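You operate a simulated robot arm through the tools that you are given. There is no shell and no other tool.

You are at the controls of a simulated two-armed robot. One attempt, no reset.

TASK
Shut the plug board down: slider to START, link OFF, range HIGH, loose plug back in its hole.
Fine: slider before link, link OFF before the plug goes in, other plugs left in. Set down upright: five ohm plug.

It is judged by the outcome, as a careful person would: the job done as asked, and still so three seconds after it is handed in. It fails if anything else is knocked over, pushed out of place, dropped, spilled or broken.

THE ROBOT
Two 7-joint arms with two-finger parallel grippers on one trunk that stands fixed in place. Base frame: the origin is at the foot of the trunk, x ahead of it, y to its left, z up; the work surface is at about z = 80. Units: cm, rad, N and s.
The left shoulder is at [7, 18.7, 121.5], the right one opposite. With the tool pointing down near the work surface each hand reaches from about 24 to 78 cm from the base axis, measured 20 degrees to its own side. Payload 3.91 kg a hand.
Tool frame (each hand has its own): the origin (TCP) lies between the finger pads and is the grasp point; the fingertips stand 3 cm ahead of it; z points along the fingers, y is the line along which they close. The gripper opens to 11 cm. The fingers are 2 cm wide and 1 cm thick; the gripper's body (4.8 by 11.2 cm) begins 5.5 cm behind the TCP.
Orientation is told as [roll, pitch, yaw] about the base's x, y, z axes, in that order, counted from this pose: with the fingers straight down and closing along the base's y, the tool's x points along the base's -x, its y along +y and its z along -z.

THE INTERFACE
- The arms move only by the tool servo_tool. It takes "left_commands", "right_commands" or both (then of equal length, played together; a hand with none holds still); each is one flat list of numbers, 7 for each row, row after row: the shift along the tool's x, y, z in units of 300 mm (1.0 is 300 mm), then the turn, a rotation vector about the tool's x, y, z in units of 60 degrees (1.0 is 60 degrees), then the finger opening in cm, from 0 to 11. In form: [dx, dy, dz, wx, wy, wz, claw, dx, dy, dz, wx, wy, wz, claw, ...]. A call has 1 to 20 rows; each row is the pose to reach, as a shift and turn from the pose commanded when the call began, along the tool's axes at that moment. A call with a number of a shift or a turn outside -1 to 1 is refused whole. Rows are played at 5 a second. More than 5 cm and 0.15 rad between two rows, or a gripper value outside its range, and nothing of the call is played. Where a pose cannot be reached the arm comes as near as it can. A force on the tool above 50 N (or 10 N above the force at the start of the call, whichever is more), or a blocked arm, ends the call early, and 0.2 s more pass. The fingers move at their own pace (about 7.2 cm/s each) and stop on an object; they squeeze with about 35 N. The grip force told is the motor's: it shows also when the fingers shut on nothing. Time passes only in rows, and 0.2 s behind the last, so rows that repeat a pose let the fingers close. It gives the time, the measured TCP pose, the force on the tool (base axes), the opening and the grip force at its end, in the units of the frame above (readings bear some noise), with the torque about the TCP (base axes, N m) and any sound that the robot's microphone picked up.
- Cameras (640 x 400 px; columns grow to the right, rows downward): "scene" is now at [11.93, -5.72, 144.12]; the picture's right is [-0.52, -0.85, -0.00], its down [-0.56, 0.34, -0.75] and it looks along [0.64, -0.39, -0.66] (base axes); focal length 324 px, centre (320, 200). "left" rides on the left gripper at [7.2, -1.7, -10.3] in its tool frame; the picture's right is [0.23, 0.97, 0.00], its down [-0.76, 0.18, -0.62] and it looks along [-0.61, 0.14, 0.78] (tool axes); focal length 222 px, centre (320, 200). "right" rides on the right gripper at [7.2, 1.7, -10.3] in its tool frame; the picture's right is [-0.23, 0.97, 0.00], its down [-0.76, -0.18, -0.62] and it looks along [-0.61, -0.14, 0.78] (tool axes); focal length 222 px, centre (320, 200).
- camera(camera): a new picture of that camera. No time passes.
- slide_trunk(by): slides the trunk up (or, below 0, down) by that many cm; the arms and the scene camera ride with it, the base frame stays. It gives what a move gives, with no picture.
- aim_head(pan, tilt): turns the head with the scene camera to pan (to the left, within 1.501 rad either way) and tilt (down, from -0.506 to 1.204), counted from straight ahead of the robot. It gives what a move gives.
- probe_pixels(camera, pixels): for up to 12 pixels [column, row] of the newest picture of that camera ("zoom" is the newest enlarged one), the place [x, y, z] in the base frame of the surface seen there, good to about 0.2 cm, but the place of the scene camera against the robot may be out by one fixed shift of up to 1.8 cm in any direction. No time passes.
- enlarge(camera, box): a new picture of the part [left, top, right, bottom] of that camera's present view, enlarged. No time passes.
- sign_off(): hands the job in; it is judged then, once.

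Open the grippers and draw the arms clear of the work before you hand the job in, unless the task says otherwise.

The tools are called after "Emit:" by a JSON object that holds its "fn" and its "kwargs". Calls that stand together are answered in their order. servo_tool: Moves the arms, as the interface text tells. Its arguments: {"type":"object","properties":{"left_commands":{"type":"array"},"right_commands":{"type":"array"}},"required":[]} The other tools are called the same way: slide_trunk (by) slides the trunk up or down; aim_head (pan, tilt) turns the head that bears the scene camera; camera (camera) takes a picture; probe_pixels (camera, pixels) gives the place of the surface under pixels of a picture; enlarge (camera, box) takes an enlarged picture of a part of a camera's view; sign_off () hands the job in.

At the start:

```text
t: 0.0
left_position: [45.15, -6.92, 122.7]
left_ee_rot: [0.001, -0.001, 0.0]
left_ft_force: [0.2, -0.3, 0.3]
left_wrist_torque: [-0.01, -0.01, 0.02]
left_width: 10.98
left_finger_force: 0.1
right_position: [39.28, -49.7, 115.58]
right_ee_rot: [0.0, 0.0, -0.002]
right_ft_force: [-0.5, -0.2, 0.2]
right_wrist_torque: [-0.02, -0.02, 0.0]
right_width: 10.97
right_finger_force: 0.1
trunk travel left (down, up): [-72.5, 21.5]
head pan, tilt: [-0.546, 0.721]
```

scene: 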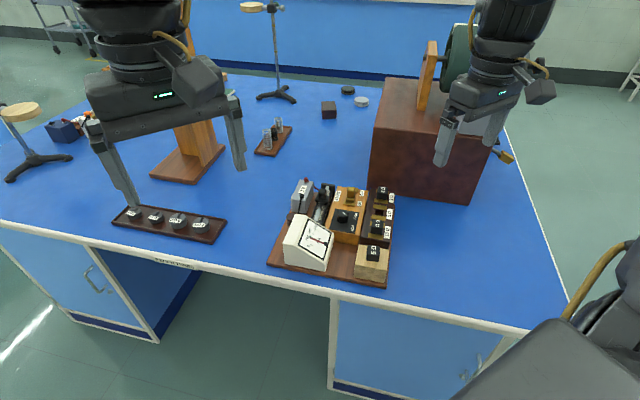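
right: 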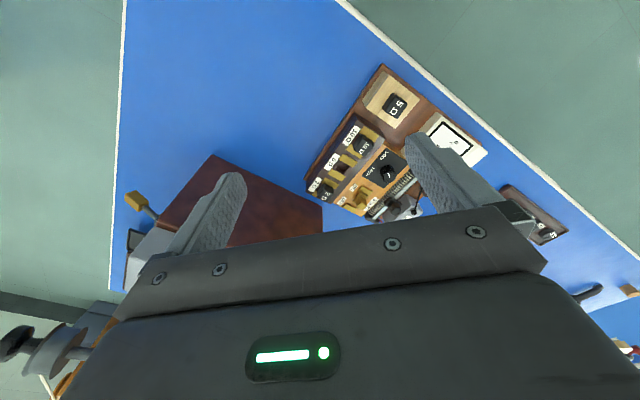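
left: 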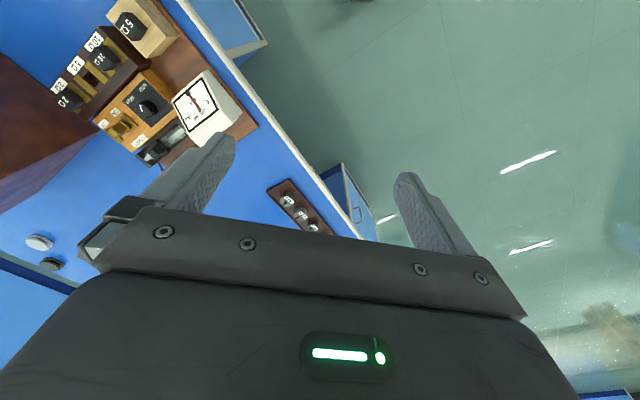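

The scene picture shows the plug board around (335,235). I enlarge it to read its parts.

Emit:
{"fn": "enlarge", "kwargs": {"camera": "scene", "box": [260, 170, 420, 290]}}

Emit:
{"fn": "enlarge", "kwargs": {"camera": "right", "box": [290, 60, 490, 230]}}

Emit:
{"fn": "enlarge", "kwargs": {"camera": "left", "box": [40, 0, 260, 170]}}

```text
3.33 times, centred on (340, 230) of scene
```

zoom: 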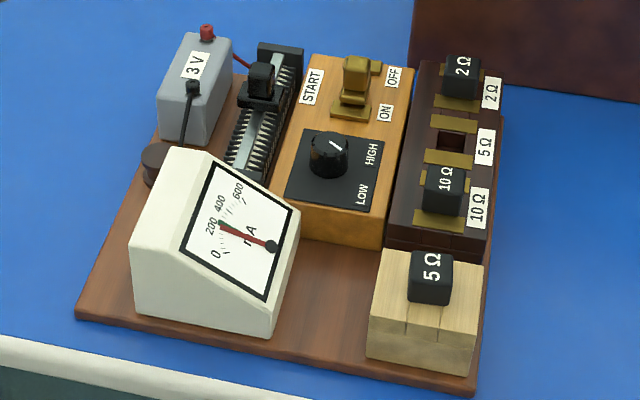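

```text
2.35 times, centred on (390, 145) of right
```

zoom: 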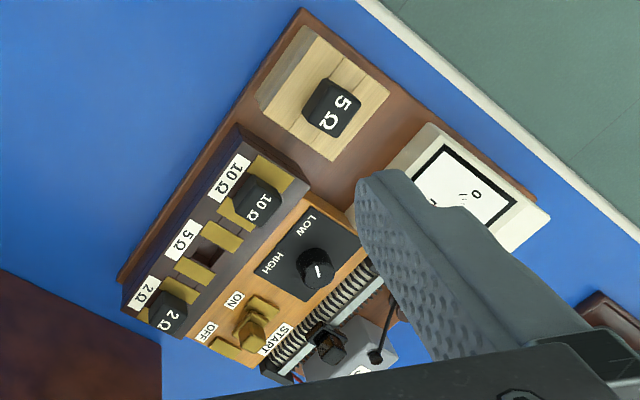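

```text
2.35 times, centred on (150, 85) of left
```

zoom: 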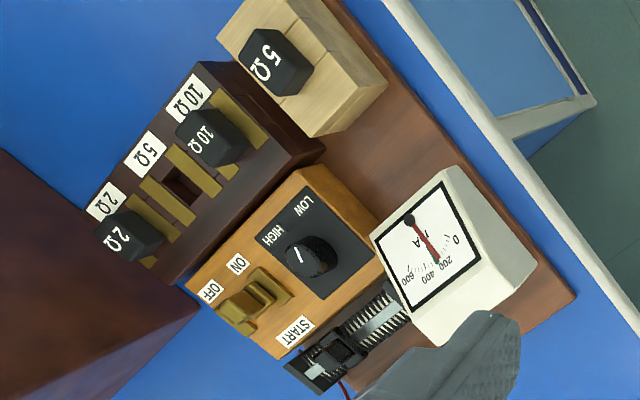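

I probe the main features on the left-hand zoom: the plugs, the hole, the knob, the link, the slider and the stand.

Emit:
{"fn": "probe_pixels", "kwargs": {"camera": "zoom", "pixels": [[275, 60], [210, 135], [128, 235], [180, 187], [310, 255], [250, 305], [333, 350], [305, 375], [215, 290], [240, 262], [325, 90], [370, 30]]}}

Emit:
{"fn": "aim_head", "kwargs": {"pan": -0.55, "tilt": 0.8}}

```text
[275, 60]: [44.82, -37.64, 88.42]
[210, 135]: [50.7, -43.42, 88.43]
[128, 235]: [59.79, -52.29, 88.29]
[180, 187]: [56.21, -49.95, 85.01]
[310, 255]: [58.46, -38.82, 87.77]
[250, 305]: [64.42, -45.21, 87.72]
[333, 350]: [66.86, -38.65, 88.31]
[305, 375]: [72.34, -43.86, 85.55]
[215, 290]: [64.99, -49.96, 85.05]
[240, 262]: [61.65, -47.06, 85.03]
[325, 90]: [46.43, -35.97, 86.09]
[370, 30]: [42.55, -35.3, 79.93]
```

```text
t: 0.7
left_position: [45.24, -6.78, 122.69]
left_ee_rot: [-0.001, -0.001, 0.002]
left_ft_force: [-0.3, 0.1, -0.4]
left_wrist_torque: [-0.01, 0.01, 0.02]
left_width: 10.99
left_finger_force: 0.1
right_position: [39.26, -49.54, 115.5]
right_ee_rot: [0.001, 0.0, 0.0]
right_ft_force: [-0.2, -0.7, 0.3]
right_wrist_torque: [-0.01, -0.02, -0.01]
right_width: 11.0
right_finger_force: 0.1
trunk travel left (down, up): [-72.5, 21.5]
head pan, tilt: [-0.55, 0.799]
```

I take fresh scene and right pictures before planning arm moves.

Emit:
{"fn": "camera", "kwargs": {"camera": "scene"}}

Emit:
{"fn": "probe_pixels", "kwargs": {"camera": "right", "pixels": [[215, 155], [322, 205], [160, 200], [135, 200], [300, 230], [383, 65], [393, 105], [145, 215], [362, 145], [328, 188], [345, 166], [388, 172]]}}

```text
taken
```

scene: 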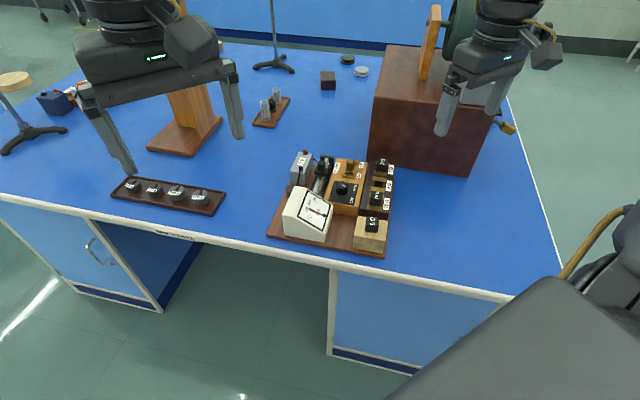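

```text
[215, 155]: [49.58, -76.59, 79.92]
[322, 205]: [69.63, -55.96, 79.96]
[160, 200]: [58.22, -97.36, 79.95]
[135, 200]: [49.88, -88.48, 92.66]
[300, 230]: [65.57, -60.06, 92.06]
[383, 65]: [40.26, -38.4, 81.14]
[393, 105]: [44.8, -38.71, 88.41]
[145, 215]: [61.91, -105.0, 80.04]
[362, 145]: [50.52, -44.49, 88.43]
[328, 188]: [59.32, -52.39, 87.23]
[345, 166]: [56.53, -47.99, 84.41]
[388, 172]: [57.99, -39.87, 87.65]
```

The board's long axis runs at about -45°. I move the left arm back and left, out of the way, which stays clear of the stands.

Emit:
{"fn": "servo_tool", "kwargs": {"left_commands": [0.1, 0.1, 0, 0, 0, 0, 11, 0.2, 0.2, 0, 0, 0, 0, 11, 0.3, 0.3, 0, 0, 0, 0, 11, 0.4, 0.4, 0, 0, 0, 0, 8, 0.5, 0.5, 0, 0, 0, 0, 5, 0.55, 0.6, 0, 0, 0, 0, 3, 0.55, 0.7, 0, 0, 0, 0, 3]}}

```text
t: 2.2
left_position: [28.73, 14.4, 122.55]
left_ee_rot: [-0.001, -0.001, -0.001]
left_ft_force: [0.5, -0.9, -0.5]
left_wrist_torque: [0.0, 0.01, -0.01]
left_width: 2.99
left_finger_force: 0.0
right_position: [39.3, -49.54, 115.67]
right_ee_rot: [-0.003, 0.0, 0.0]
right_ft_force: [0.1, 0.5, 0.8]
right_wrist_torque: [-0.06, 0.01, 0.04]
right_width: 10.99
right_finger_force: 0.1
trunk travel left (down, up): [-72.5, 21.5]
head pan, tilt: [-0.55, 0.799]
```

The left arm is clear. Now I move the right hand to hover on the near side of the board, yawed -45°, to look at it closely.

Emit:
{"fn": "servo_tool", "kwargs": {"right_commands": [-0.048, 0.103, 0.048, 0, 0, 0.125, 11, -0.097, 0.206, 0.096, 0, 0, 0.25, 11, -0.145, 0.308, 0.143, 0, 0, 0.375, 11, -0.193, 0.411, 0.191, 0, 0, 0.5, 11, -0.242, 0.514, 0.24, 0, 0, 0.625, 11, -0.29, 0.617, 0.287, 0, 0, 0.75, 11, -0.29, 0.617, 0.287, 0, 0, 0.75, 11]}}

Emit:
{"fn": "camera", "kwargs": {"camera": "right"}}

Emit:
{"fn": "enlarge", "kwargs": {"camera": "right", "box": [200, 60, 440, 210]}}

```text
t: 3.9
left_position: [28.93, 13.81, 122.55]
left_ee_rot: [0.003, 0.004, 0.001]
left_ft_force: [0.4, -0.9, 0.8]
left_wrist_torque: [0.04, 0.06, -0.02]
left_width: 2.98
left_finger_force: 0.0
right_position: [53.4, -43.48, 112.65]
right_ee_rot: [0.002, 0.002, -0.771]
right_ft_force: [0.8, -0.7, -0.2]
right_wrist_torque: [0.03, 0.06, -0.02]
right_width: 11.01
right_finger_force: 0.0
right hand out of reach, approached as far as the arm can: row 4, 5, 6, 7
trunk travel left (down, up): [-72.5, 21.5]
head pan, tilt: [-0.55, 0.799]
```

```text
taken
```

right: 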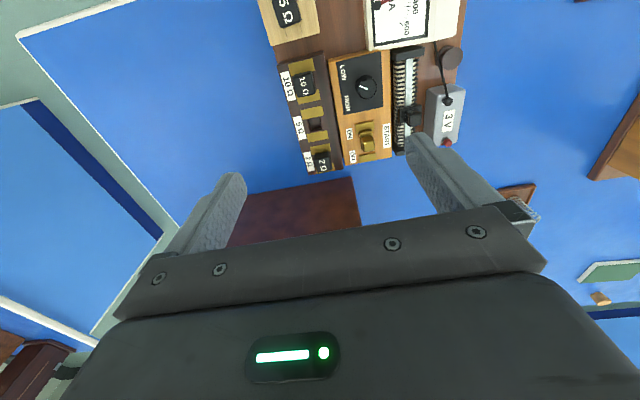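

```text
2.67 times, centred on (320, 135) of right
```

zoom: 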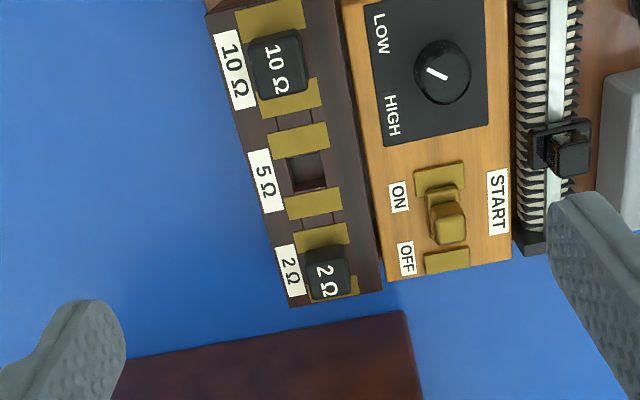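

The knob's white line at zoom (437,74) points to LOW. The link handle at (447,222) leans between ON and OFF, and the slider is at (563,148). I probe these points and enlarge each closely.

Emit:
{"fn": "probe_pixels", "kwargs": {"camera": "zoom", "pixels": [[275, 65], [327, 270], [308, 172], [298, 138], [314, 205], [443, 72], [447, 222], [440, 180], [447, 262], [570, 150], [532, 243], [545, 15]]}}

Emit:
{"fn": "enlarge", "kwargs": {"camera": "right", "box": [335, 110, 431, 170]}}

Emit:
{"fn": "enlarge", "kwargs": {"camera": "scene", "box": [310, 145, 406, 205]}}

```text
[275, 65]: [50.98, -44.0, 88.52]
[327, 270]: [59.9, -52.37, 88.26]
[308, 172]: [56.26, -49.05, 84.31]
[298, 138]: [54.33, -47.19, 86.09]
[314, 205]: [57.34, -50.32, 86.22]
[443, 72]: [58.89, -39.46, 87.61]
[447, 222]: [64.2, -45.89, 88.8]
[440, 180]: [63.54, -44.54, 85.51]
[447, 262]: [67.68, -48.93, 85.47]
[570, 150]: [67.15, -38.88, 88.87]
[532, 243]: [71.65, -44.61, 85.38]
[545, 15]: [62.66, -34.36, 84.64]
```

```text
6.67 times, centred on (383, 140) of right
```

zoom: 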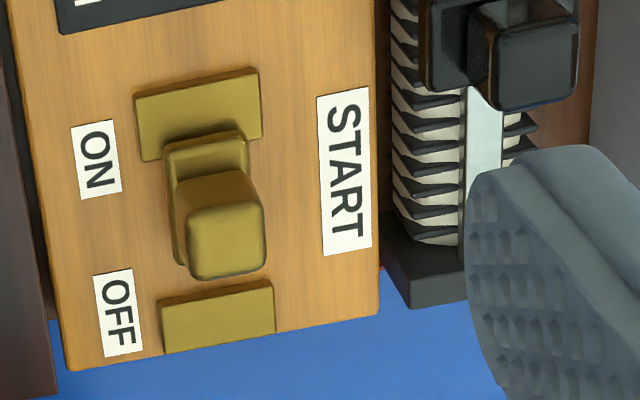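

```text
6.67 times, centred on (358, 175) of scene
```

zoom: 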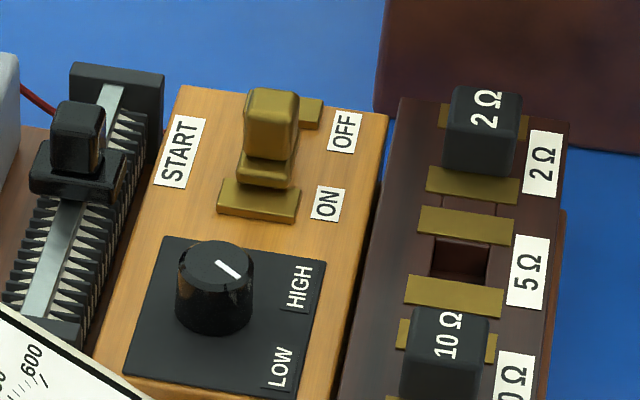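

The slider and link are both sliding parts to be moved toward +u, and the knob appears to point at LOW. The arm was at its limit in that pose, so I lower the trunk a bit to gain reach; the hand still stays above z 99.

Emit:
{"fn": "slide_trunk", "kwargs": {"by": -12}}

Emit:
{"fn": "camera", "kwargs": {"camera": "scene"}}

Emit:
{"fn": "camera", "kwargs": {"camera": "right"}}

```text
t: 5.3
left_position: [28.78, 14.16, 110.66]
left_ee_rot: [0.0, 0.0, -0.001]
left_ft_force: [-1.0, -0.6, 0.1]
left_wrist_torque: [-0.01, -0.01, 0.0]
left_width: 3.0
left_finger_force: 0.1
right_position: [53.15, -43.24, 100.81]
right_ee_rot: [0.002, 0.0, -0.769]
right_ft_force: [0.1, 0.5, 0.8]
right_wrist_torque: [0.01, 0.03, 0.01]
right_width: 10.98
right_finger_force: 0.1
trunk travel left (down, up): [-60.5, 33.5]
head pan, tilt: [-0.55, 0.799]
```

```text
taken
```

scene: 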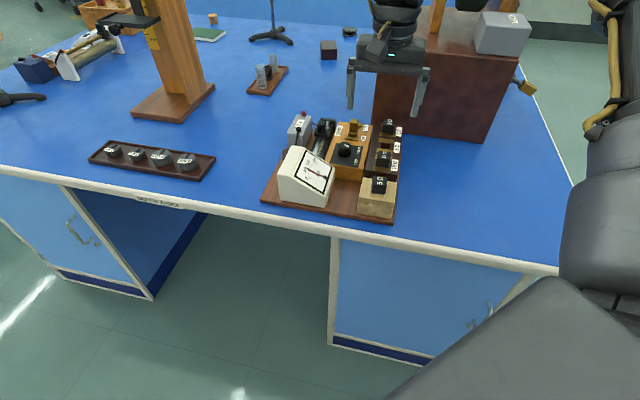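

```text
taken
```

right: 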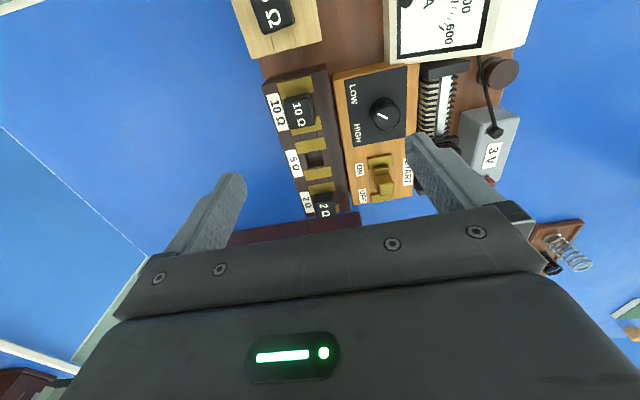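

I check how high the arm and its elbow are over the table, and how high the box is, by probing the scene picture.

Emit:
{"fn": "probe_pixels", "kwargs": {"camera": "scene", "pixels": [[600, 170], [600, 230], [540, 290], [480, 330], [590, 60], [500, 60], [440, 90], [385, 75], [380, 183], [382, 160], [388, 130], [324, 125]]}}

Emit:
{"fn": "enlarge", "kwargs": {"camera": "right", "box": [340, 60, 436, 120]}}

```text
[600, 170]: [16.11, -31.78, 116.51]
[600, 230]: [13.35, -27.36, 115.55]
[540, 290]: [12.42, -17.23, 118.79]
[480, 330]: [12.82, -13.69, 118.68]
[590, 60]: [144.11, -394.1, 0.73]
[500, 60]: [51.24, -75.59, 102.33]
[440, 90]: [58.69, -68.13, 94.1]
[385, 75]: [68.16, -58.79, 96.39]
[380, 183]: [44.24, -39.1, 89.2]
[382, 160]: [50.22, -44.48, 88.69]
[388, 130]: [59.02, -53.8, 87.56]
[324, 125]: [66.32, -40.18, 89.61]
```

```text
6.67 times, centred on (388, 90) of right
```

zoom: 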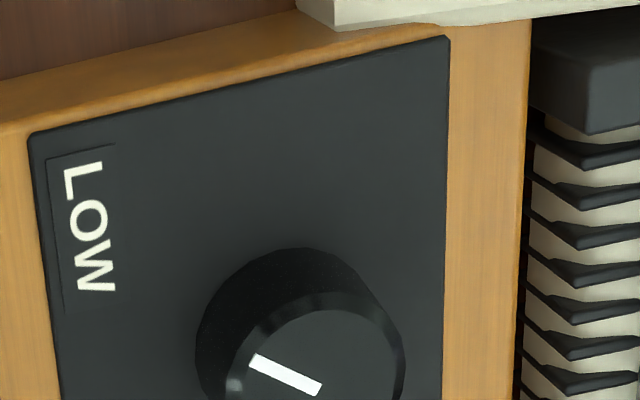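

The knob line clearly points to LOW. I make a small test move of 3 cm along tool y, to see which pose the shift is counted from after the unreachable command.

Emit:
{"fn": "servo_tool", "kwargs": {"right_commands": [0, 0.1, 0, 0, 0, 0, 6, 0, 0.1, 0, 0, 0, 0, 4]}}

```text
t: 6.0
left_position: [28.64, 13.99, 110.68]
left_ee_rot: [0.0, 0.0, -0.001]
left_ft_force: [0.5, 0.6, -0.3]
left_wrist_torque: [0.03, -0.03, -0.01]
left_width: 2.98
left_finger_force: 0.0
right_position: [55.15, -41.28, 100.6]
right_ee_rot: [0.001, 0.002, -0.77]
right_ft_force: [-0.3, 0.0, 0.3]
right_wrist_torque: [0.01, 0.0, 0.0]
right_width: 4.03
right_finger_force: 0.0
trunk travel left (down, up): [-60.5, 33.5]
head pan, tilt: [-0.55, 0.799]
```

Shifts count from the reached pose. I move back toward -u to get an unobstructed close view of the whole board.

Emit:
{"fn": "servo_tool", "kwargs": {"right_commands": [0.1, 0.03, 0, 0, 0, 0, 4, 0.2, 0.07, 0, 0, 0, 0, 4, 0.3, 0.1, 0, 0, 0, 0, 4, 0.3, 0.1, 0, 0, 0, 0, 4]}}

Emit:
{"fn": "camera", "kwargs": {"camera": "right"}}

```text
t: 7.0
left_position: [28.69, 14.12, 110.54]
left_ee_rot: [-0.001, -0.001, 0.001]
left_ft_force: [0.1, 0.2, -0.3]
left_wrist_torque: [-0.01, 0.0, 0.0]
left_width: 2.99
left_finger_force: 0.0
right_position: [54.89, -39.73, 101.21]
right_ee_rot: [0.002, 0.001, -0.77]
right_ft_force: [0.6, 0.1, -0.5]
right_wrist_torque: [0.01, 0.05, -0.03]
right_width: 4.0
right_finger_force: 0.0
right hand out of reach, approached as far as the arm can: row 1, 2, 3, 4
trunk travel left (down, up): [-60.5, 33.5]
head pan, tilt: [-0.55, 0.799]
```

```text
taken
```

right: 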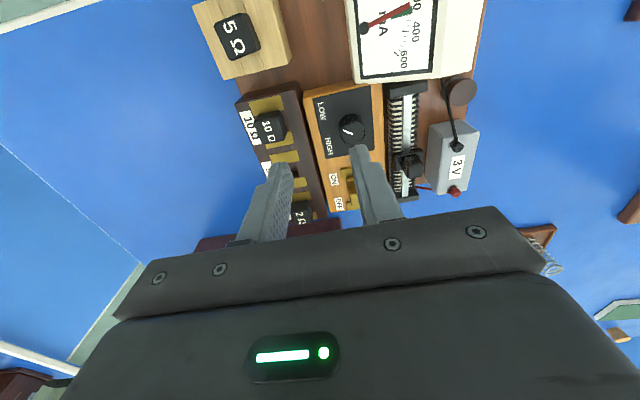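

With yaw -45° the hand cannot come nearer, so a wrist limit is in play. I turn back to yaw 0 and shift nearer to view the board and test other yaws.

Emit:
{"fn": "servo_tool", "kwargs": {"right_commands": [0.027, -0.044, 0.006, 0, 0, -0.122, 4, 0.053, -0.087, 0.013, 0, 0, -0.245, 4, 0.08, -0.131, 0.02, 0, 0, -0.368, 4, 0.107, -0.175, 0.026, 0, 0, -0.49, 6, 0.133, -0.218, 0.033, 0, 0, -0.612, 9, 0.16, -0.262, 0.04, 0, 0, -0.735, 11, 0.16, -0.262, 0.04, 0, 0, -0.735, 11]}}

Emit:
{"fn": "camera", "kwargs": {"camera": "right"}}

```text
t: 8.6
left_position: [28.67, 14.06, 110.66]
left_ee_rot: [0.0, -0.002, 0.001]
left_ft_force: [-0.4, 0.1, -0.2]
left_wrist_torque: [-0.01, 0.01, 0.0]
left_width: 3.01
left_finger_force: 0.1
right_position: [46.06, -42.43, 100.07]
right_ee_rot: [0.002, -0.001, 0.003]
right_ft_force: [-0.2, -0.2, 0.0]
right_wrist_torque: [0.01, 0.01, 0.01]
right_width: 11.01
right_finger_force: 0.0
trunk travel left (down, up): [-60.5, 33.5]
head pan, tilt: [-0.55, 0.799]
```

```text
taken
```

right: 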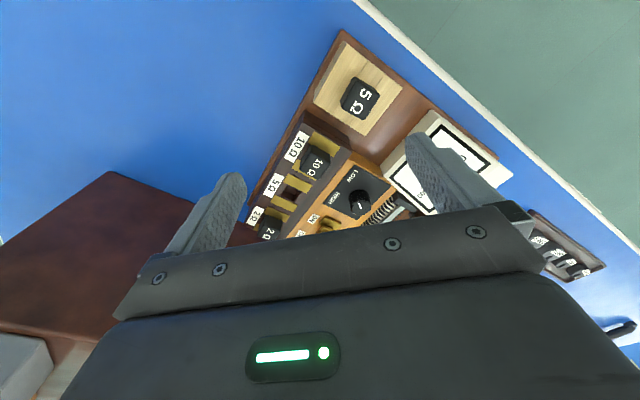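

The view is clear now. I test yaw +45° (fingers closing along the plug row) over the near part of the board, which is what I would use for the plug.

Emit:
{"fn": "servo_tool", "kwargs": {"right_commands": [0.01, 0.02, 0, 0, 0, -0.125, 8, 0.02, 0.04, 0, 0, 0, -0.25, 6, 0.03, 0.06, 0, 0, 0, -0.375, 6, 0.033, 0.08, 0, 0, 0, -0.5, 6, 0.033, 0.1, 0, 0, 0, -0.625, 6, 0.033, 0.12, 0, 0, 0, -0.75, 6, 0.033, 0.13, 0, 0, 0, -0.75, 6]}}

Emit:
{"fn": "camera", "kwargs": {"camera": "right"}}

Emit:
{"fn": "camera", "kwargs": {"camera": "scene"}}

```text
t: 10.2
left_position: [28.66, 14.06, 110.64]
left_ee_rot: [0.0, 0.0, 0.0]
left_ft_force: [-0.4, 0.0, 0.2]
left_wrist_torque: [0.0, 0.01, 0.04]
left_width: 3.01
left_finger_force: 0.0
right_position: [45.16, -38.58, 100.21]
right_ee_rot: [0.001, -0.003, 0.789]
right_ft_force: [0.2, 0.0, -0.4]
right_wrist_torque: [0.02, -0.01, 0.01]
right_width: 5.99
right_finger_force: 0.1
trunk travel left (down, up): [-60.5, 33.5]
head pan, tilt: [-0.55, 0.799]
```

```text
taken
```

right: 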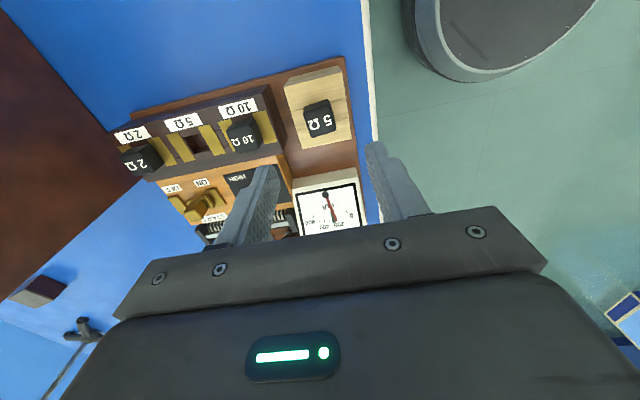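

```text
taken
```

scene: 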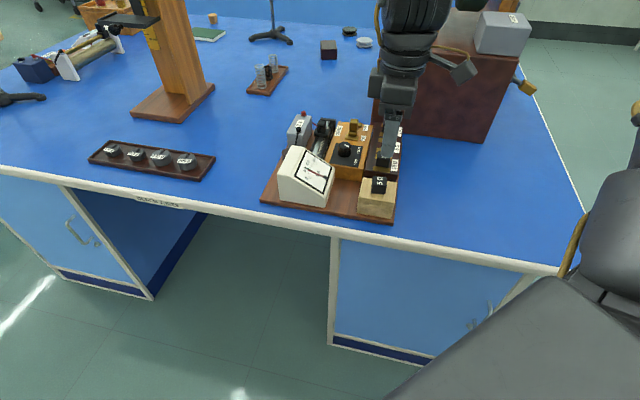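

Yaw +45° is reachable. I enlarge the plug row and the stand for exact measurement.

Emit:
{"fn": "enlarge", "kwargs": {"camera": "right", "box": [110, 60, 366, 220]}}

Emit:
{"fn": "enlarge", "kwargs": {"camera": "scene", "box": [310, 145, 406, 205]}}

Emit:
{"fn": "enlarge", "kwargs": {"camera": "right", "box": [270, 60, 366, 120]}}

Emit:
{"fn": "enlarge", "kwargs": {"camera": "right", "box": [150, 100, 246, 160]}}

```text
2.50 times, centred on (238, 140) of right
```

zoom: 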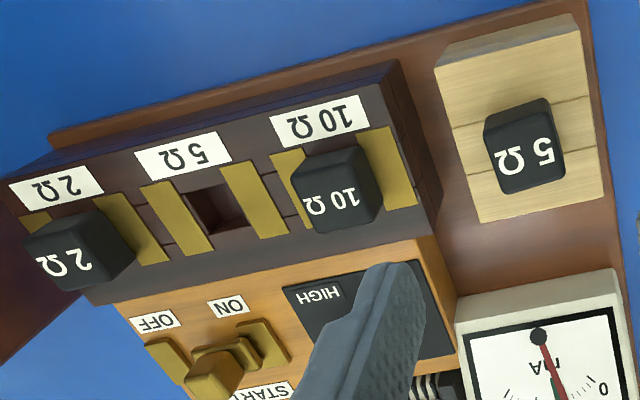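

```text
6.67 times, centred on (358, 175) of scene
```

zoom: 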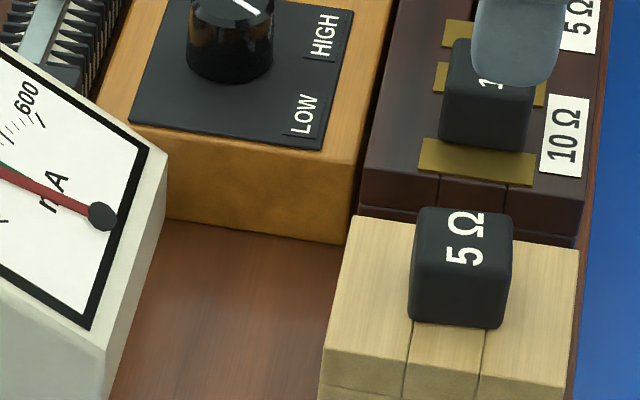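

```text
6.67 times, centred on (318, 90) of right
```

zoom: 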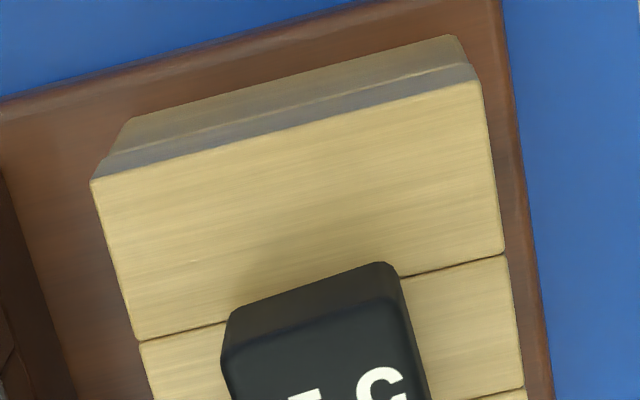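

```text
6.67 times, centred on (198, 130) of right
```

zoom: 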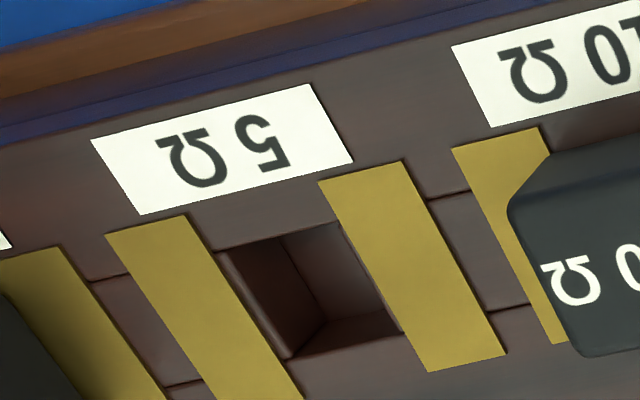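

I probe the hole rim and the brass bars in this last zoom.

Emit:
{"fn": "probe_pixels", "kwargs": {"camera": "zoom", "pixels": [[213, 246], [336, 217], [408, 336], [288, 366], [340, 186], [412, 166], [432, 368], [500, 352], [125, 236], [185, 218], [255, 395], [305, 290]]}}

Emit:
{"fn": "probe_pixels", "kwargs": {"camera": "right", "pixels": [[310, 120], [332, 116], [309, 136], [333, 133], [306, 113], [330, 103], [236, 143], [253, 130], [138, 160], [287, 87], [341, 73], [350, 135]]}}

```text
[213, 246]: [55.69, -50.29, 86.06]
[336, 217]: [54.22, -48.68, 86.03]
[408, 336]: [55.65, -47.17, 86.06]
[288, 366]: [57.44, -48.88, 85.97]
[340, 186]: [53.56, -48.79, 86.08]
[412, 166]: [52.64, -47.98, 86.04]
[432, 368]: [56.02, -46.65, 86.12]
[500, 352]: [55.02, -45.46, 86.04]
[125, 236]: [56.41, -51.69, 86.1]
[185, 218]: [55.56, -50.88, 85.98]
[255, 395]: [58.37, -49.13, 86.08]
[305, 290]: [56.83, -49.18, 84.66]
```

```text
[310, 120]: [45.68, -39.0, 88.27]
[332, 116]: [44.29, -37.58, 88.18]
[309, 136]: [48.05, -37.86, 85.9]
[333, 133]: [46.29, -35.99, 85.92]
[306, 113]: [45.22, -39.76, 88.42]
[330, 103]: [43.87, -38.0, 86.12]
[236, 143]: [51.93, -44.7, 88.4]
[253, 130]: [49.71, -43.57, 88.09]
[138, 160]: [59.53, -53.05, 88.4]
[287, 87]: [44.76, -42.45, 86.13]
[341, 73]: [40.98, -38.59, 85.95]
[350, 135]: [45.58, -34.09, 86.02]
```

I take an enlarged view of the loose plug alone and probe its top corners.

Emit:
{"fn": "enlarge", "kwargs": {"camera": "right", "box": [280, 85, 360, 145]}}

```text
6.67 times, centred on (320, 115) of right
```

zoom: 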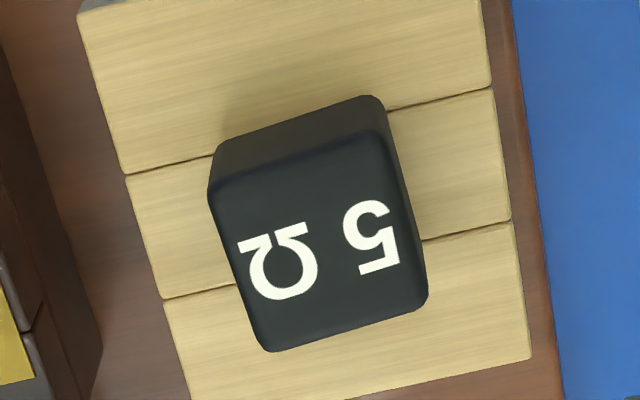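

Emit:
{"fn": "probe_pixels", "kwargs": {"camera": "zoom", "pixels": [[222, 198], [378, 148], [418, 295], [272, 338], [320, 243], [255, 165], [370, 110], [222, 140], [390, 98], [245, 300], [440, 232], [300, 130]]}}

```text
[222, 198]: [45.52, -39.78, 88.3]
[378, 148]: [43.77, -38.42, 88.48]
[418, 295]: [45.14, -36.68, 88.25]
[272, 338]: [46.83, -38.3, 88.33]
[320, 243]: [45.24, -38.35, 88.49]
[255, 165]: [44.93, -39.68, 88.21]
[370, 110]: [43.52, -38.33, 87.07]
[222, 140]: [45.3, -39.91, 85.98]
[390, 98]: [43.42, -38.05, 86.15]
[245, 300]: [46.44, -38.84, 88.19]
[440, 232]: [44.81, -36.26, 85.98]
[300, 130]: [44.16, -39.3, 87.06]
```

The plug top centre is at about (45.3,-38.3,88.4) and the hole centre at about (55.75,-48.75,86.1). Next I move above the plug row to see the slider and link up close, since the camera looks toward +v.

Emit:
{"fn": "servo_tool", "kwargs": {"right_commands": [-0.027, -0.13, 0, 0, 0, 0, 5, -0.055, -0.263, 0, 0, 0, 0, 5, -0.082, -0.395, 0, 0, 0, 0, 8, -0.109, -0.526, 0, 0, 0, 0, 11, -0.109, -0.526, 0, 0, 0, 0, 11]}}

Emit:
{"fn": "camera", "kwargs": {"camera": "right"}}

Emit:
{"fn": "enlarge", "kwargs": {"camera": "right", "box": [230, 60, 422, 180]}}

```text
t: 11.3
left_position: [28.55, 14.14, 110.63]
left_ee_rot: [0.001, -0.002, 0.001]
left_ft_force: [-0.4, -0.2, -0.1]
left_wrist_torque: [-0.03, -0.01, 0.02]
left_width: 3.0
left_finger_force: 0.1
right_position: [58.49, -47.18, 100.17]
right_ee_rot: [0.0, -0.002, 0.785]
right_ft_force: [-0.4, 0.0, 0.5]
right_wrist_torque: [-0.02, -0.03, 0.01]
right_width: 11.02
right_finger_force: 0.0
trunk travel left (down, up): [-60.5, 33.5]
head pan, tilt: [-0.55, 0.799]
```

```text
taken
```

right: 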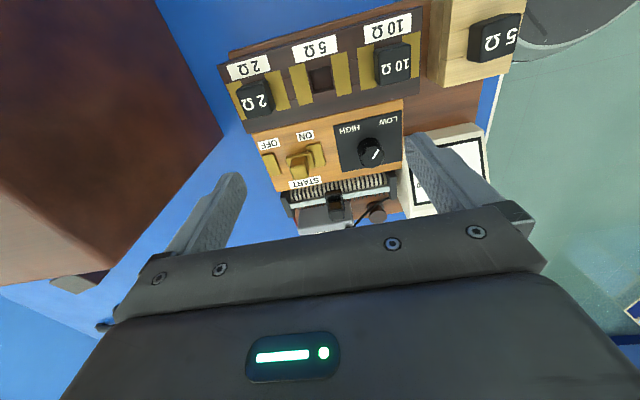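

```text
3.33 times, centred on (326, 120) of right
```

zoom: 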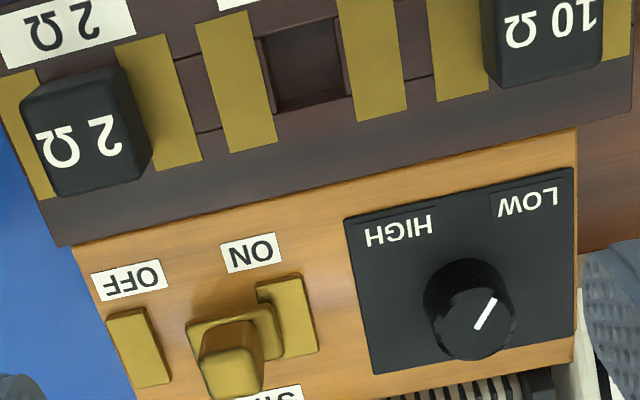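

I shift 7 cm further toward +v so the slider comes into view.

Emit:
{"fn": "servo_tool", "kwargs": {"right_commands": [-0.12, 0, 0, 0, 0, 0, 11, -0.233, 0, 0, 0, 0, 0, 11, -0.233, 0, 0, 0, 0, 0, 11]}}

Emit:
{"fn": "camera", "kwargs": {"camera": "right"}}

Emit:
{"fn": "enlarge", "kwargs": {"camera": "right", "box": [240, 60, 432, 180]}}

```text
t: 12.2
left_position: [28.68, 14.04, 110.68]
left_ee_rot: [-0.001, 0.001, -0.001]
left_ft_force: [0.6, 1.0, 0.1]
left_wrist_torque: [0.0, 0.03, -0.01]
left_width: 2.99
left_finger_force: 0.0
right_position: [60.73, -42.78, 98.74]
right_ee_rot: [0.0, -0.004, 0.787]
right_ft_force: [-0.2, 0.0, 0.6]
right_wrist_torque: [-0.02, 0.0, -0.02]
right_width: 11.0
right_finger_force: 0.1
right hand out of reach, approached as far as the arm can: row 1, 2, 3
trunk travel left (down, up): [-60.5, 33.5]
head pan, tilt: [-0.55, 0.799]
```

```text
taken
```

right: 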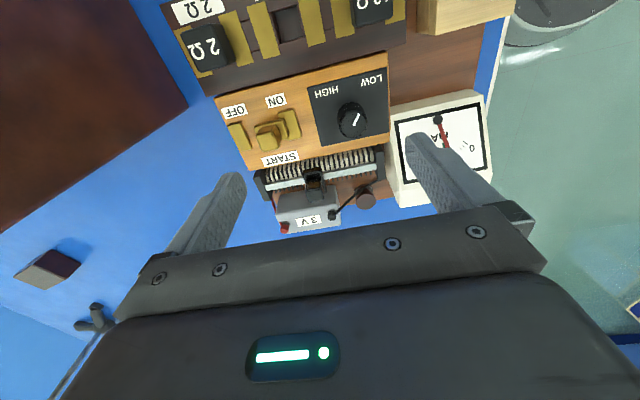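

```text
3.33 times, centred on (336, 120) of right
```

zoom: 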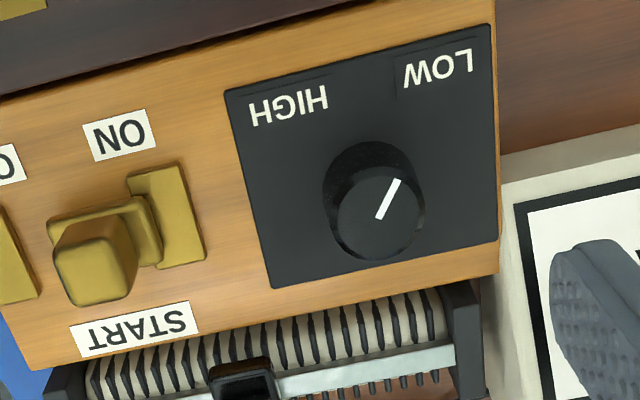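

Yaw +45° is limited here, so for the slider I will use yaw near -45°. First I use this view to measure the slider and battery.

Emit:
{"fn": "enlarge", "kwargs": {"camera": "right", "box": [236, 140, 396, 240]}}

```text
4.00 times, centred on (316, 190) of right
```

zoom: 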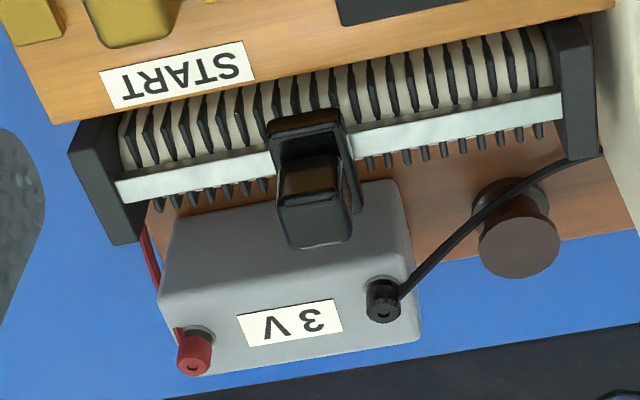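

Emit:
{"fn": "probe_pixels", "kwargs": {"camera": "zoom", "pixels": [[280, 120], [335, 115], [312, 170], [290, 200], [345, 200], [318, 235], [280, 235], [355, 205], [100, 140], [130, 190], [575, 30], [200, 175], [200, 120], [290, 270], [190, 230], [385, 195]]}}

```text
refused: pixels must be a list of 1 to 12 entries
```

Emit:
{"fn": "probe_pixels", "kwargs": {"camera": "zoom", "pixels": [[280, 120], [335, 115], [312, 170], [290, 213], [343, 208], [318, 235], [355, 205], [100, 140], [130, 190], [575, 30], [200, 175], [200, 120]]}}

Emit:
{"fn": "probe_pixels", "kwargs": {"camera": "zoom", "pixels": [[190, 240], [385, 195], [240, 290], [385, 290], [190, 335], [115, 230], [140, 130], [540, 105], [275, 155], [350, 150], [300, 190], [325, 185]]}}

```text
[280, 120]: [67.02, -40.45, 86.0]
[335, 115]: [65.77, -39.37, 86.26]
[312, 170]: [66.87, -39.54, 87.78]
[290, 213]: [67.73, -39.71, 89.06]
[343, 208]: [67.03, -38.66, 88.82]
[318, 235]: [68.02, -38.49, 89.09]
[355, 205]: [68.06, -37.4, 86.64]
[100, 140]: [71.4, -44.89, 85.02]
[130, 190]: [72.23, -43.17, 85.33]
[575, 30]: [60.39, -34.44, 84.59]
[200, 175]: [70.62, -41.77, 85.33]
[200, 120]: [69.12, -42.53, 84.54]
```

```text
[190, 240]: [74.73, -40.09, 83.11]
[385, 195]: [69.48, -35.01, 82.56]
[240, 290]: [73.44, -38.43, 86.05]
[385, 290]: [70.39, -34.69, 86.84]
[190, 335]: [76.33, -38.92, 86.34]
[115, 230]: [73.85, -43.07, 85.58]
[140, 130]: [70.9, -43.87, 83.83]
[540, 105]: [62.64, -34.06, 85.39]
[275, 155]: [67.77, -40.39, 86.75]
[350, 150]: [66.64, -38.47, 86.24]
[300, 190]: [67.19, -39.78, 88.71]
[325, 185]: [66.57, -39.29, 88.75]
```

The slider knob is centred at about (67.3,-39.1), with its top at 89 and its base block top at 86.7. It has about 4.8 cm to travel to the START bracket. I turn the hand back to yaw 0 first.

Emit:
{"fn": "servo_tool", "kwargs": {"right_commands": [0.004, 0.018, -0.007, 0, 0, 0.125, 8, 0.007, 0.035, -0.014, 0, 0, 0.25, 6, 0.01, 0.053, -0.021, 0, 0, 0.375, 4, 0.014, 0.071, -0.029, 0, 0, 0.5, 2, 0.018, 0.088, -0.036, 0, 0, 0.625, 1, 0.021, 0.106, -0.043, 0, 0, 0.752, 0, 0.021, 0.106, -0.043, 0, 0, 0.752, 0]}}

Emit:
{"fn": "probe_pixels", "kwargs": {"camera": "right", "pixels": [[440, 120], [480, 130], [400, 125], [395, 110], [484, 95], [495, 175], [400, 190], [363, 200]]}}

```text
t: 13.8
left_position: [28.72, 14.05, 110.57]
left_ee_rot: [0.0, 0.0, 0.002]
left_ft_force: [0.0, 0.2, 0.3]
left_wrist_torque: [0.01, -0.04, -0.01]
left_width: 2.99
left_finger_force: 0.1
right_position: [57.81, -41.02, 100.06]
right_ee_rot: [0.002, 0.0, -0.003]
right_ft_force: [-0.5, 0.6, -0.3]
right_wrist_torque: [0.02, 0.01, 0.02]
right_width: 0.02
right_finger_force: 35.0
trunk travel left (down, up): [-60.5, 33.5]
head pan, tilt: [-0.55, 0.799]
```

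```text
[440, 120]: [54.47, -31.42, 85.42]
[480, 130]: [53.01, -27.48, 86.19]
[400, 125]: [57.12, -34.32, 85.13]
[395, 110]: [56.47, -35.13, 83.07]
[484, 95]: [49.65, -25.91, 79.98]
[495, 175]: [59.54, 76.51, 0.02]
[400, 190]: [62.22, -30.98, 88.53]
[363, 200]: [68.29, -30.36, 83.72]
```

The hand is at yaw 0 with closed fingers. Now I turn to -45° and hover just behind the slider (−u side) at z 97.

Emit:
{"fn": "servo_tool", "kwargs": {"right_commands": [-0.042, 0.022, 0.017, 0, 0, 0.125, 0, -0.084, 0.044, 0.033, 0, 0, 0.25, 0, -0.126, 0.067, 0.05, 0, 0, 0.375, 0, -0.169, 0.089, 0.067, 0, 0, 0.5, 0, -0.211, 0.112, 0.083, 0, 0, 0.625, 0, -0.253, 0.134, 0.1, 0, 0, 0.75, 0, -0.253, 0.134, 0.1, 0, 0, 0.75, 0]}}

Emit:
{"fn": "camera", "kwargs": {"camera": "right"}}

Emit:
{"fn": "camera", "kwargs": {"camera": "scene"}}

```text
t: 15.3
left_position: [28.71, 14.1, 110.66]
left_ee_rot: [0.0, 0.0, 0.001]
left_ft_force: [0.5, 0.1, -0.5]
left_wrist_torque: [0.01, -0.02, 0.01]
left_width: 3.01
left_finger_force: 0.0
right_position: [60.88, -38.37, 95.53]
right_ee_rot: [0.006, -0.002, -0.789]
right_ft_force: [0.2, 0.0, 0.9]
right_wrist_torque: [-0.01, 0.01, -0.01]
right_width: 0.0
right_finger_force: 35.2
right hand out of reach, approached as far as the arm can: row 2, 3, 4, 5, 6, 7
trunk travel left (down, up): [-60.5, 33.5]
head pan, tilt: [-0.55, 0.799]
```

```text
taken
```

right: 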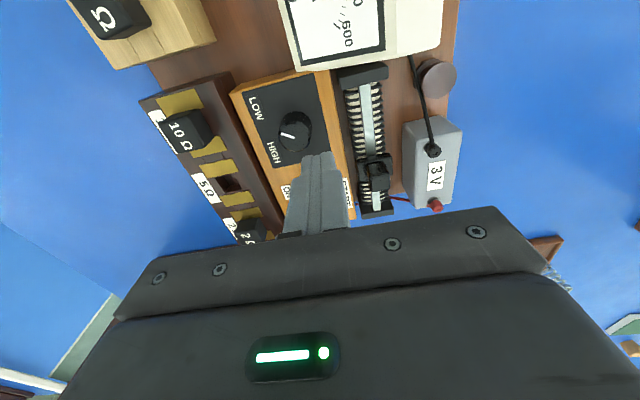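

```text
taken
```

scene: 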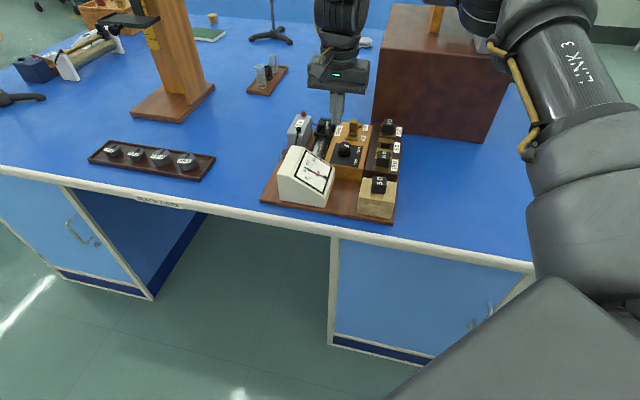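

Reach got worse, not better: the reached poses imply the wrist sits about 35 cm above the TCP, so a shoulder height near 124 suits work at z 89. I raise the trunk again.

Emit:
{"fn": "slide_trunk", "kwargs": {"by": 14}}

```text
t: 17.0
left_position: [28.69, 14.04, 124.64]
left_ee_rot: [-0.002, 0.0, -0.001]
left_ft_force: [1.2, 0.2, -0.4]
left_wrist_torque: [0.0, 0.0, 0.0]
left_width: 3.0
left_finger_force: 0.1
right_position: [61.03, -38.3, 109.54]
right_ee_rot: [0.004, -0.002, -0.785]
right_ft_force: [0.2, 0.0, 0.3]
right_wrist_torque: [-0.03, 0.0, 0.02]
right_width: 0.01
right_finger_force: 35.4
trunk travel left (down, up): [-74.5, 19.5]
head pan, tilt: [-0.55, 0.799]
```

I lower to z 97 and move out to the point behind the slider.

Emit:
{"fn": "servo_tool", "kwargs": {"right_commands": [0, 0, 0.14, 0, 0, 0, 0, 0, 0, 0.28, 0, 0, 0, 0, 0, 0, 0.417, 0, 0, 0, 0, -0.036, 0.067, 0.417, 0, 0, 0, 0, -0.073, 0.134, 0.417, 0, 0, 0, 0, -0.073, 0.134, 0.417, 0, 0, 0, 0]}}

Emit:
{"fn": "camera", "kwargs": {"camera": "right"}}

Emit:
{"fn": "camera", "kwargs": {"camera": "scene"}}

```text
t: 18.4
left_position: [28.64, 14.01, 124.56]
left_ee_rot: [-0.001, -0.002, -0.001]
left_ft_force: [0.4, -0.6, -0.3]
left_wrist_torque: [-0.01, 0.01, 0.01]
left_width: 2.99
left_finger_force: 0.1
right_position: [61.52, -41.21, 101.24]
right_ee_rot: [0.006, -0.001, -0.788]
right_ft_force: [-0.5, 1.3, -0.4]
right_wrist_torque: [0.03, 0.02, -0.02]
right_width: 0.0
right_finger_force: 34.9
right hand out of reach, approached as far as the arm can: row 2, 3, 4, 5, 6
trunk travel left (down, up): [-74.5, 19.5]
head pan, tilt: [-0.55, 0.799]
```

```text
taken
```

right: 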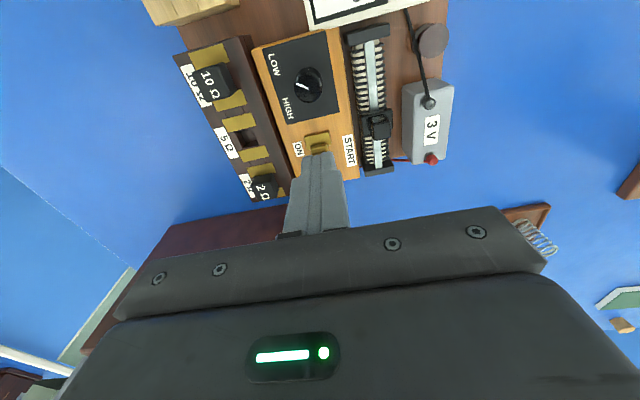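

```text
taken
```

scene: 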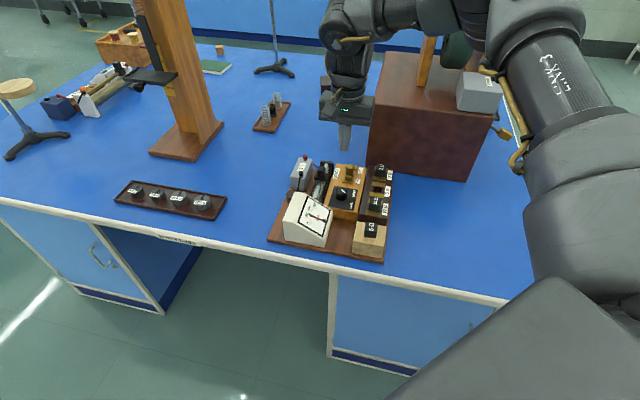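

The straight-down -45° pose twists the arm (elbow over the box), so I undo it. I go back to yaw 0 here and will use yaw +45° with the tool tilted outward for extra reach.

Emit:
{"fn": "servo_tool", "kwargs": {"right_commands": [0.015, -0.013, -0.01, 0, 0, -0.125, 0, 0.029, -0.026, -0.02, 0, 0, -0.25, 0, 0.044, -0.039, -0.03, 0, 0, -0.375, 0, 0.058, -0.052, -0.04, 0, 0, -0.5, 0, 0.073, -0.065, -0.05, 0, 0, -0.625, 0, 0.087, -0.078, -0.06, 0, 0, -0.752, 0, 0.087, -0.078, -0.06, 0, 0, -0.752, 0]}}

Emit:
{"fn": "camera", "kwargs": {"camera": "scene"}}

```text
t: 20.0
left_position: [28.68, 14.13, 124.71]
left_ee_rot: [0.0, -0.001, -0.001]
left_ft_force: [-0.3, -1.0, -0.1]
left_wrist_torque: [-0.01, 0.01, -0.03]
left_width: 3.01
left_finger_force: 0.0
right_position: [58.0, -40.97, 103.1]
right_ee_rot: [0.004, -0.004, 0.002]
right_ft_force: [0.0, 0.3, 1.4]
right_wrist_torque: [0.01, -0.02, -0.05]
right_width: 0.0
right_finger_force: 35.3
trunk travel left (down, up): [-74.5, 19.5]
head pan, tilt: [-0.55, 0.799]
```

```text
taken
```

scene: 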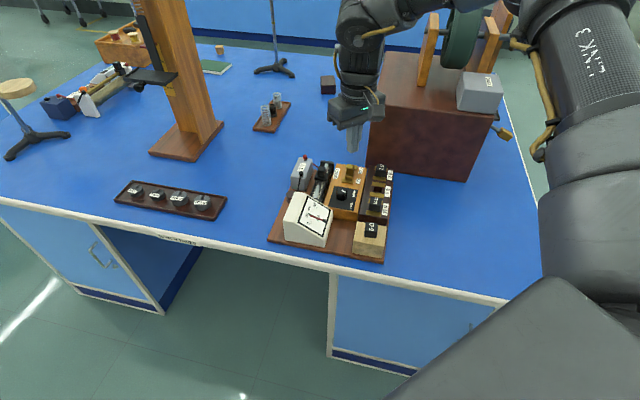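

I check the clearance between the forearm and the wheel on the box.

Emit:
{"fn": "probe_pixels", "kwargs": {"camera": "scene", "pixels": [[465, 35], [430, 60], [385, 10], [430, 5], [570, 60], [590, 100], [545, 125], [600, 30], [480, 90], [497, 20], [345, 70], [375, 70]]}}

```text
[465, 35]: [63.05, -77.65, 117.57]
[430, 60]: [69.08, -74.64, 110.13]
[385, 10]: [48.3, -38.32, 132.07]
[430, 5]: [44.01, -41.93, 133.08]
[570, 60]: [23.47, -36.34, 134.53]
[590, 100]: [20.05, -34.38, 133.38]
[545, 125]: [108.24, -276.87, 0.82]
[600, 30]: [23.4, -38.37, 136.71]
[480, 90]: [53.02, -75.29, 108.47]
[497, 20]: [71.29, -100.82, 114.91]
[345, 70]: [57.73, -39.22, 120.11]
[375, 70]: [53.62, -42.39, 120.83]
```

The arm is well clear of the box gear. I turn to yaw +45° here and lower slightly to z 98.

Emit:
{"fn": "servo_tool", "kwargs": {"right_commands": [-0.006, 0.006, 0.028, 0, 0, -0.125, 0, -0.011, 0.011, 0.056, 0, 0, -0.25, 0, -0.017, 0.017, 0.083, 0, 0, -0.375, 0, -0.022, 0.022, 0.11, 0, 0, -0.5, 0, -0.028, 0.028, 0.14, 0, 0, -0.625, 0, -0.033, 0.033, 0.167, 0, 0, -0.75, 0, -0.033, 0.033, 0.167, 0, 0, -0.75, 0]}}

```text
t: 21.6
left_position: [28.77, 14.03, 124.68]
left_ee_rot: [0.0, -0.002, 0.001]
left_ft_force: [-0.6, -0.5, -0.3]
left_wrist_torque: [0.01, -0.02, -0.04]
left_width: 3.0
left_finger_force: 0.0
right_position: [58.96, -39.89, 98.26]
right_ee_rot: [0.002, -0.004, 0.787]
right_ft_force: [0.3, 0.2, -0.1]
right_wrist_torque: [-0.01, -0.01, -0.02]
right_width: 0.0
right_finger_force: 35.1
trunk travel left (down, up): [-74.5, 19.5]
head pan, tilt: [-0.55, 0.799]
```

I tilt the tool about 22° so the fingertips lead toward +u, and move to hover behind the slider.

Emit:
{"fn": "servo_tool", "kwargs": {"right_commands": [-0.055, -0.017, 0.01, 0.092, 0, 0, 0, -0.11, -0.035, 0.02, 0.183, 0, 0, 0, -0.165, -0.052, 0.03, 0.275, 0, 0, 0, -0.219, -0.069, 0.043, 0.367, 0, 0, 0, -0.219, -0.069, 0.043, 0.367, 0, 0, 0]}}

Emit:
{"fn": "camera", "kwargs": {"camera": "right"}}

Emit:
{"fn": "camera", "kwargs": {"camera": "scene"}}

```text
t: 22.8
left_position: [28.77, 14.0, 124.66]
left_ee_rot: [0.001, -0.001, 0.0]
left_ft_force: [0.1, 0.4, -0.4]
left_wrist_torque: [0.03, 0.01, 0.01]
left_width: 3.0
left_finger_force: 0.0
right_position: [61.61, -39.4, 99.12]
right_ee_rot: [-0.387, -0.006, 0.786]
right_ft_force: [-0.5, -0.1, 0.0]
right_wrist_torque: [-0.02, 0.01, -0.01]
right_width: 0.02
right_finger_force: 36.3
right hand out of reach, approached as far as the arm can: row 2, 3, 4, 5
trunk travel left (down, up): [-74.5, 19.5]
head pan, tilt: [-0.55, 0.799]
```

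```text
taken
```

right: 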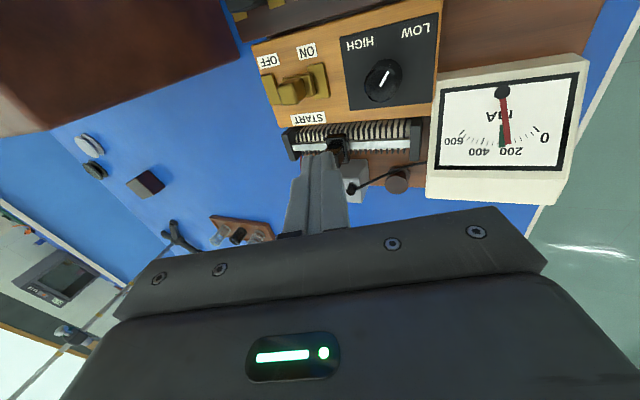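

```text
taken
```

scene: 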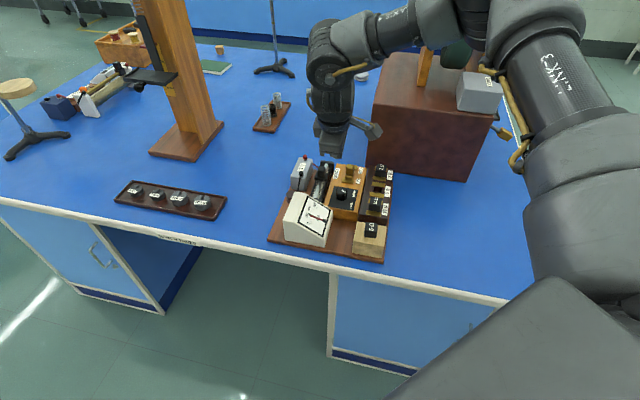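

A joint limit stops the hand at about (61.6,-39.4) with this yaw. I undo the tilt, then will test how far out yaw 0 reaches.

Emit:
{"fn": "servo_tool", "kwargs": {"right_commands": [0.041, 0.011, -0.015, -0.122, 0, 0, 0, 0.082, 0.021, -0.03, -0.245, 0, 0, 0, 0.123, 0.032, -0.045, -0.367, 0, 0, 0, 0.123, 0.032, -0.045, -0.37, 0, 0, 0]}}

Emit:
{"fn": "servo_tool", "kwargs": {"right_commands": [0, 0, 0, 0, 0, 0.125, 0, 0, 0, 0, 0, 0, 0.25, 0, 0, 0, 0, 0, 0, 0.375, 0, 0, 0, 0, 0, 0, 0.5, 0, 0, 0, 0, 0, 0, 0.625, 0, 0, 0, 0, 0, 0, 0.75, 0, 0, 0, 0, 0, 0, 0.75, 0]}}

```text
t: 23.8
left_position: [28.63, 13.96, 124.57]
left_ee_rot: [-0.002, 0.001, 0.0]
left_ft_force: [-0.9, 0.0, -0.9]
left_wrist_torque: [0.0, 0.01, -0.01]
left_width: 3.02
left_finger_force: 0.0
right_position: [58.28, -40.91, 100.19]
right_ee_rot: [0.004, -0.003, 0.785]
right_ft_force: [0.3, -0.1, 1.3]
right_wrist_torque: [-0.01, 0.01, 0.02]
right_width: 0.0
right_finger_force: 34.9
trunk travel left (down, up): [-74.5, 19.5]
head pan, tilt: [-0.55, 0.799]
```

```text
t: 25.4
left_position: [28.62, 13.95, 124.61]
left_ee_rot: [0.001, -0.001, 0.0]
left_ft_force: [0.3, 0.8, -1.1]
left_wrist_torque: [0.01, 0.0, 0.01]
left_width: 3.01
left_finger_force: 0.1
right_position: [58.34, -41.0, 100.0]
right_ee_rot: [0.005, -0.001, -0.001]
right_ft_force: [-0.2, 0.0, -0.7]
right_wrist_torque: [0.01, -0.02, 0.0]
right_width: 0.02
right_finger_force: 34.5
trunk travel left (down, up): [-74.5, 19.5]
head pan, tilt: [-0.55, 0.799]
```

Now at yaw 0, I test moving out to behind the slider at z 97.

Emit:
{"fn": "servo_tool", "kwargs": {"right_commands": [-0.074, 0.044, 0.033, 0, 0, 0, 0, -0.148, 0.089, 0.067, 0, 0, 0, 0, -0.223, 0.133, 0.1, 0, 0, 0, 0, -0.223, 0.133, 0.1, 0, 0, 0, 0]}}

Emit:
{"fn": "camera", "kwargs": {"camera": "scene"}}

```text
t: 26.4
left_position: [28.8, 14.1, 124.61]
left_ee_rot: [-0.001, 0.001, 0.001]
left_ft_force: [0.5, -0.7, 0.1]
left_wrist_torque: [0.02, 0.01, -0.03]
left_width: 2.99
left_finger_force: 0.1
right_position: [60.08, -38.82, 99.15]
right_ee_rot: [0.006, -0.001, 0.0]
right_ft_force: [-0.4, -0.5, 0.5]
right_wrist_torque: [0.0, 0.01, 0.01]
right_width: 0.0
right_finger_force: 34.9
right hand out of reach, approached as far as the arm can: row 2, 3, 4
trunk travel left (down, up): [-74.5, 19.5]
head pan, tilt: [-0.55, 0.799]
```

```text
taken
```

scene: 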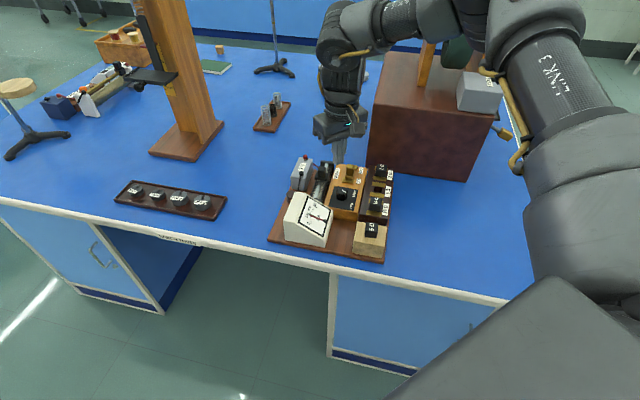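

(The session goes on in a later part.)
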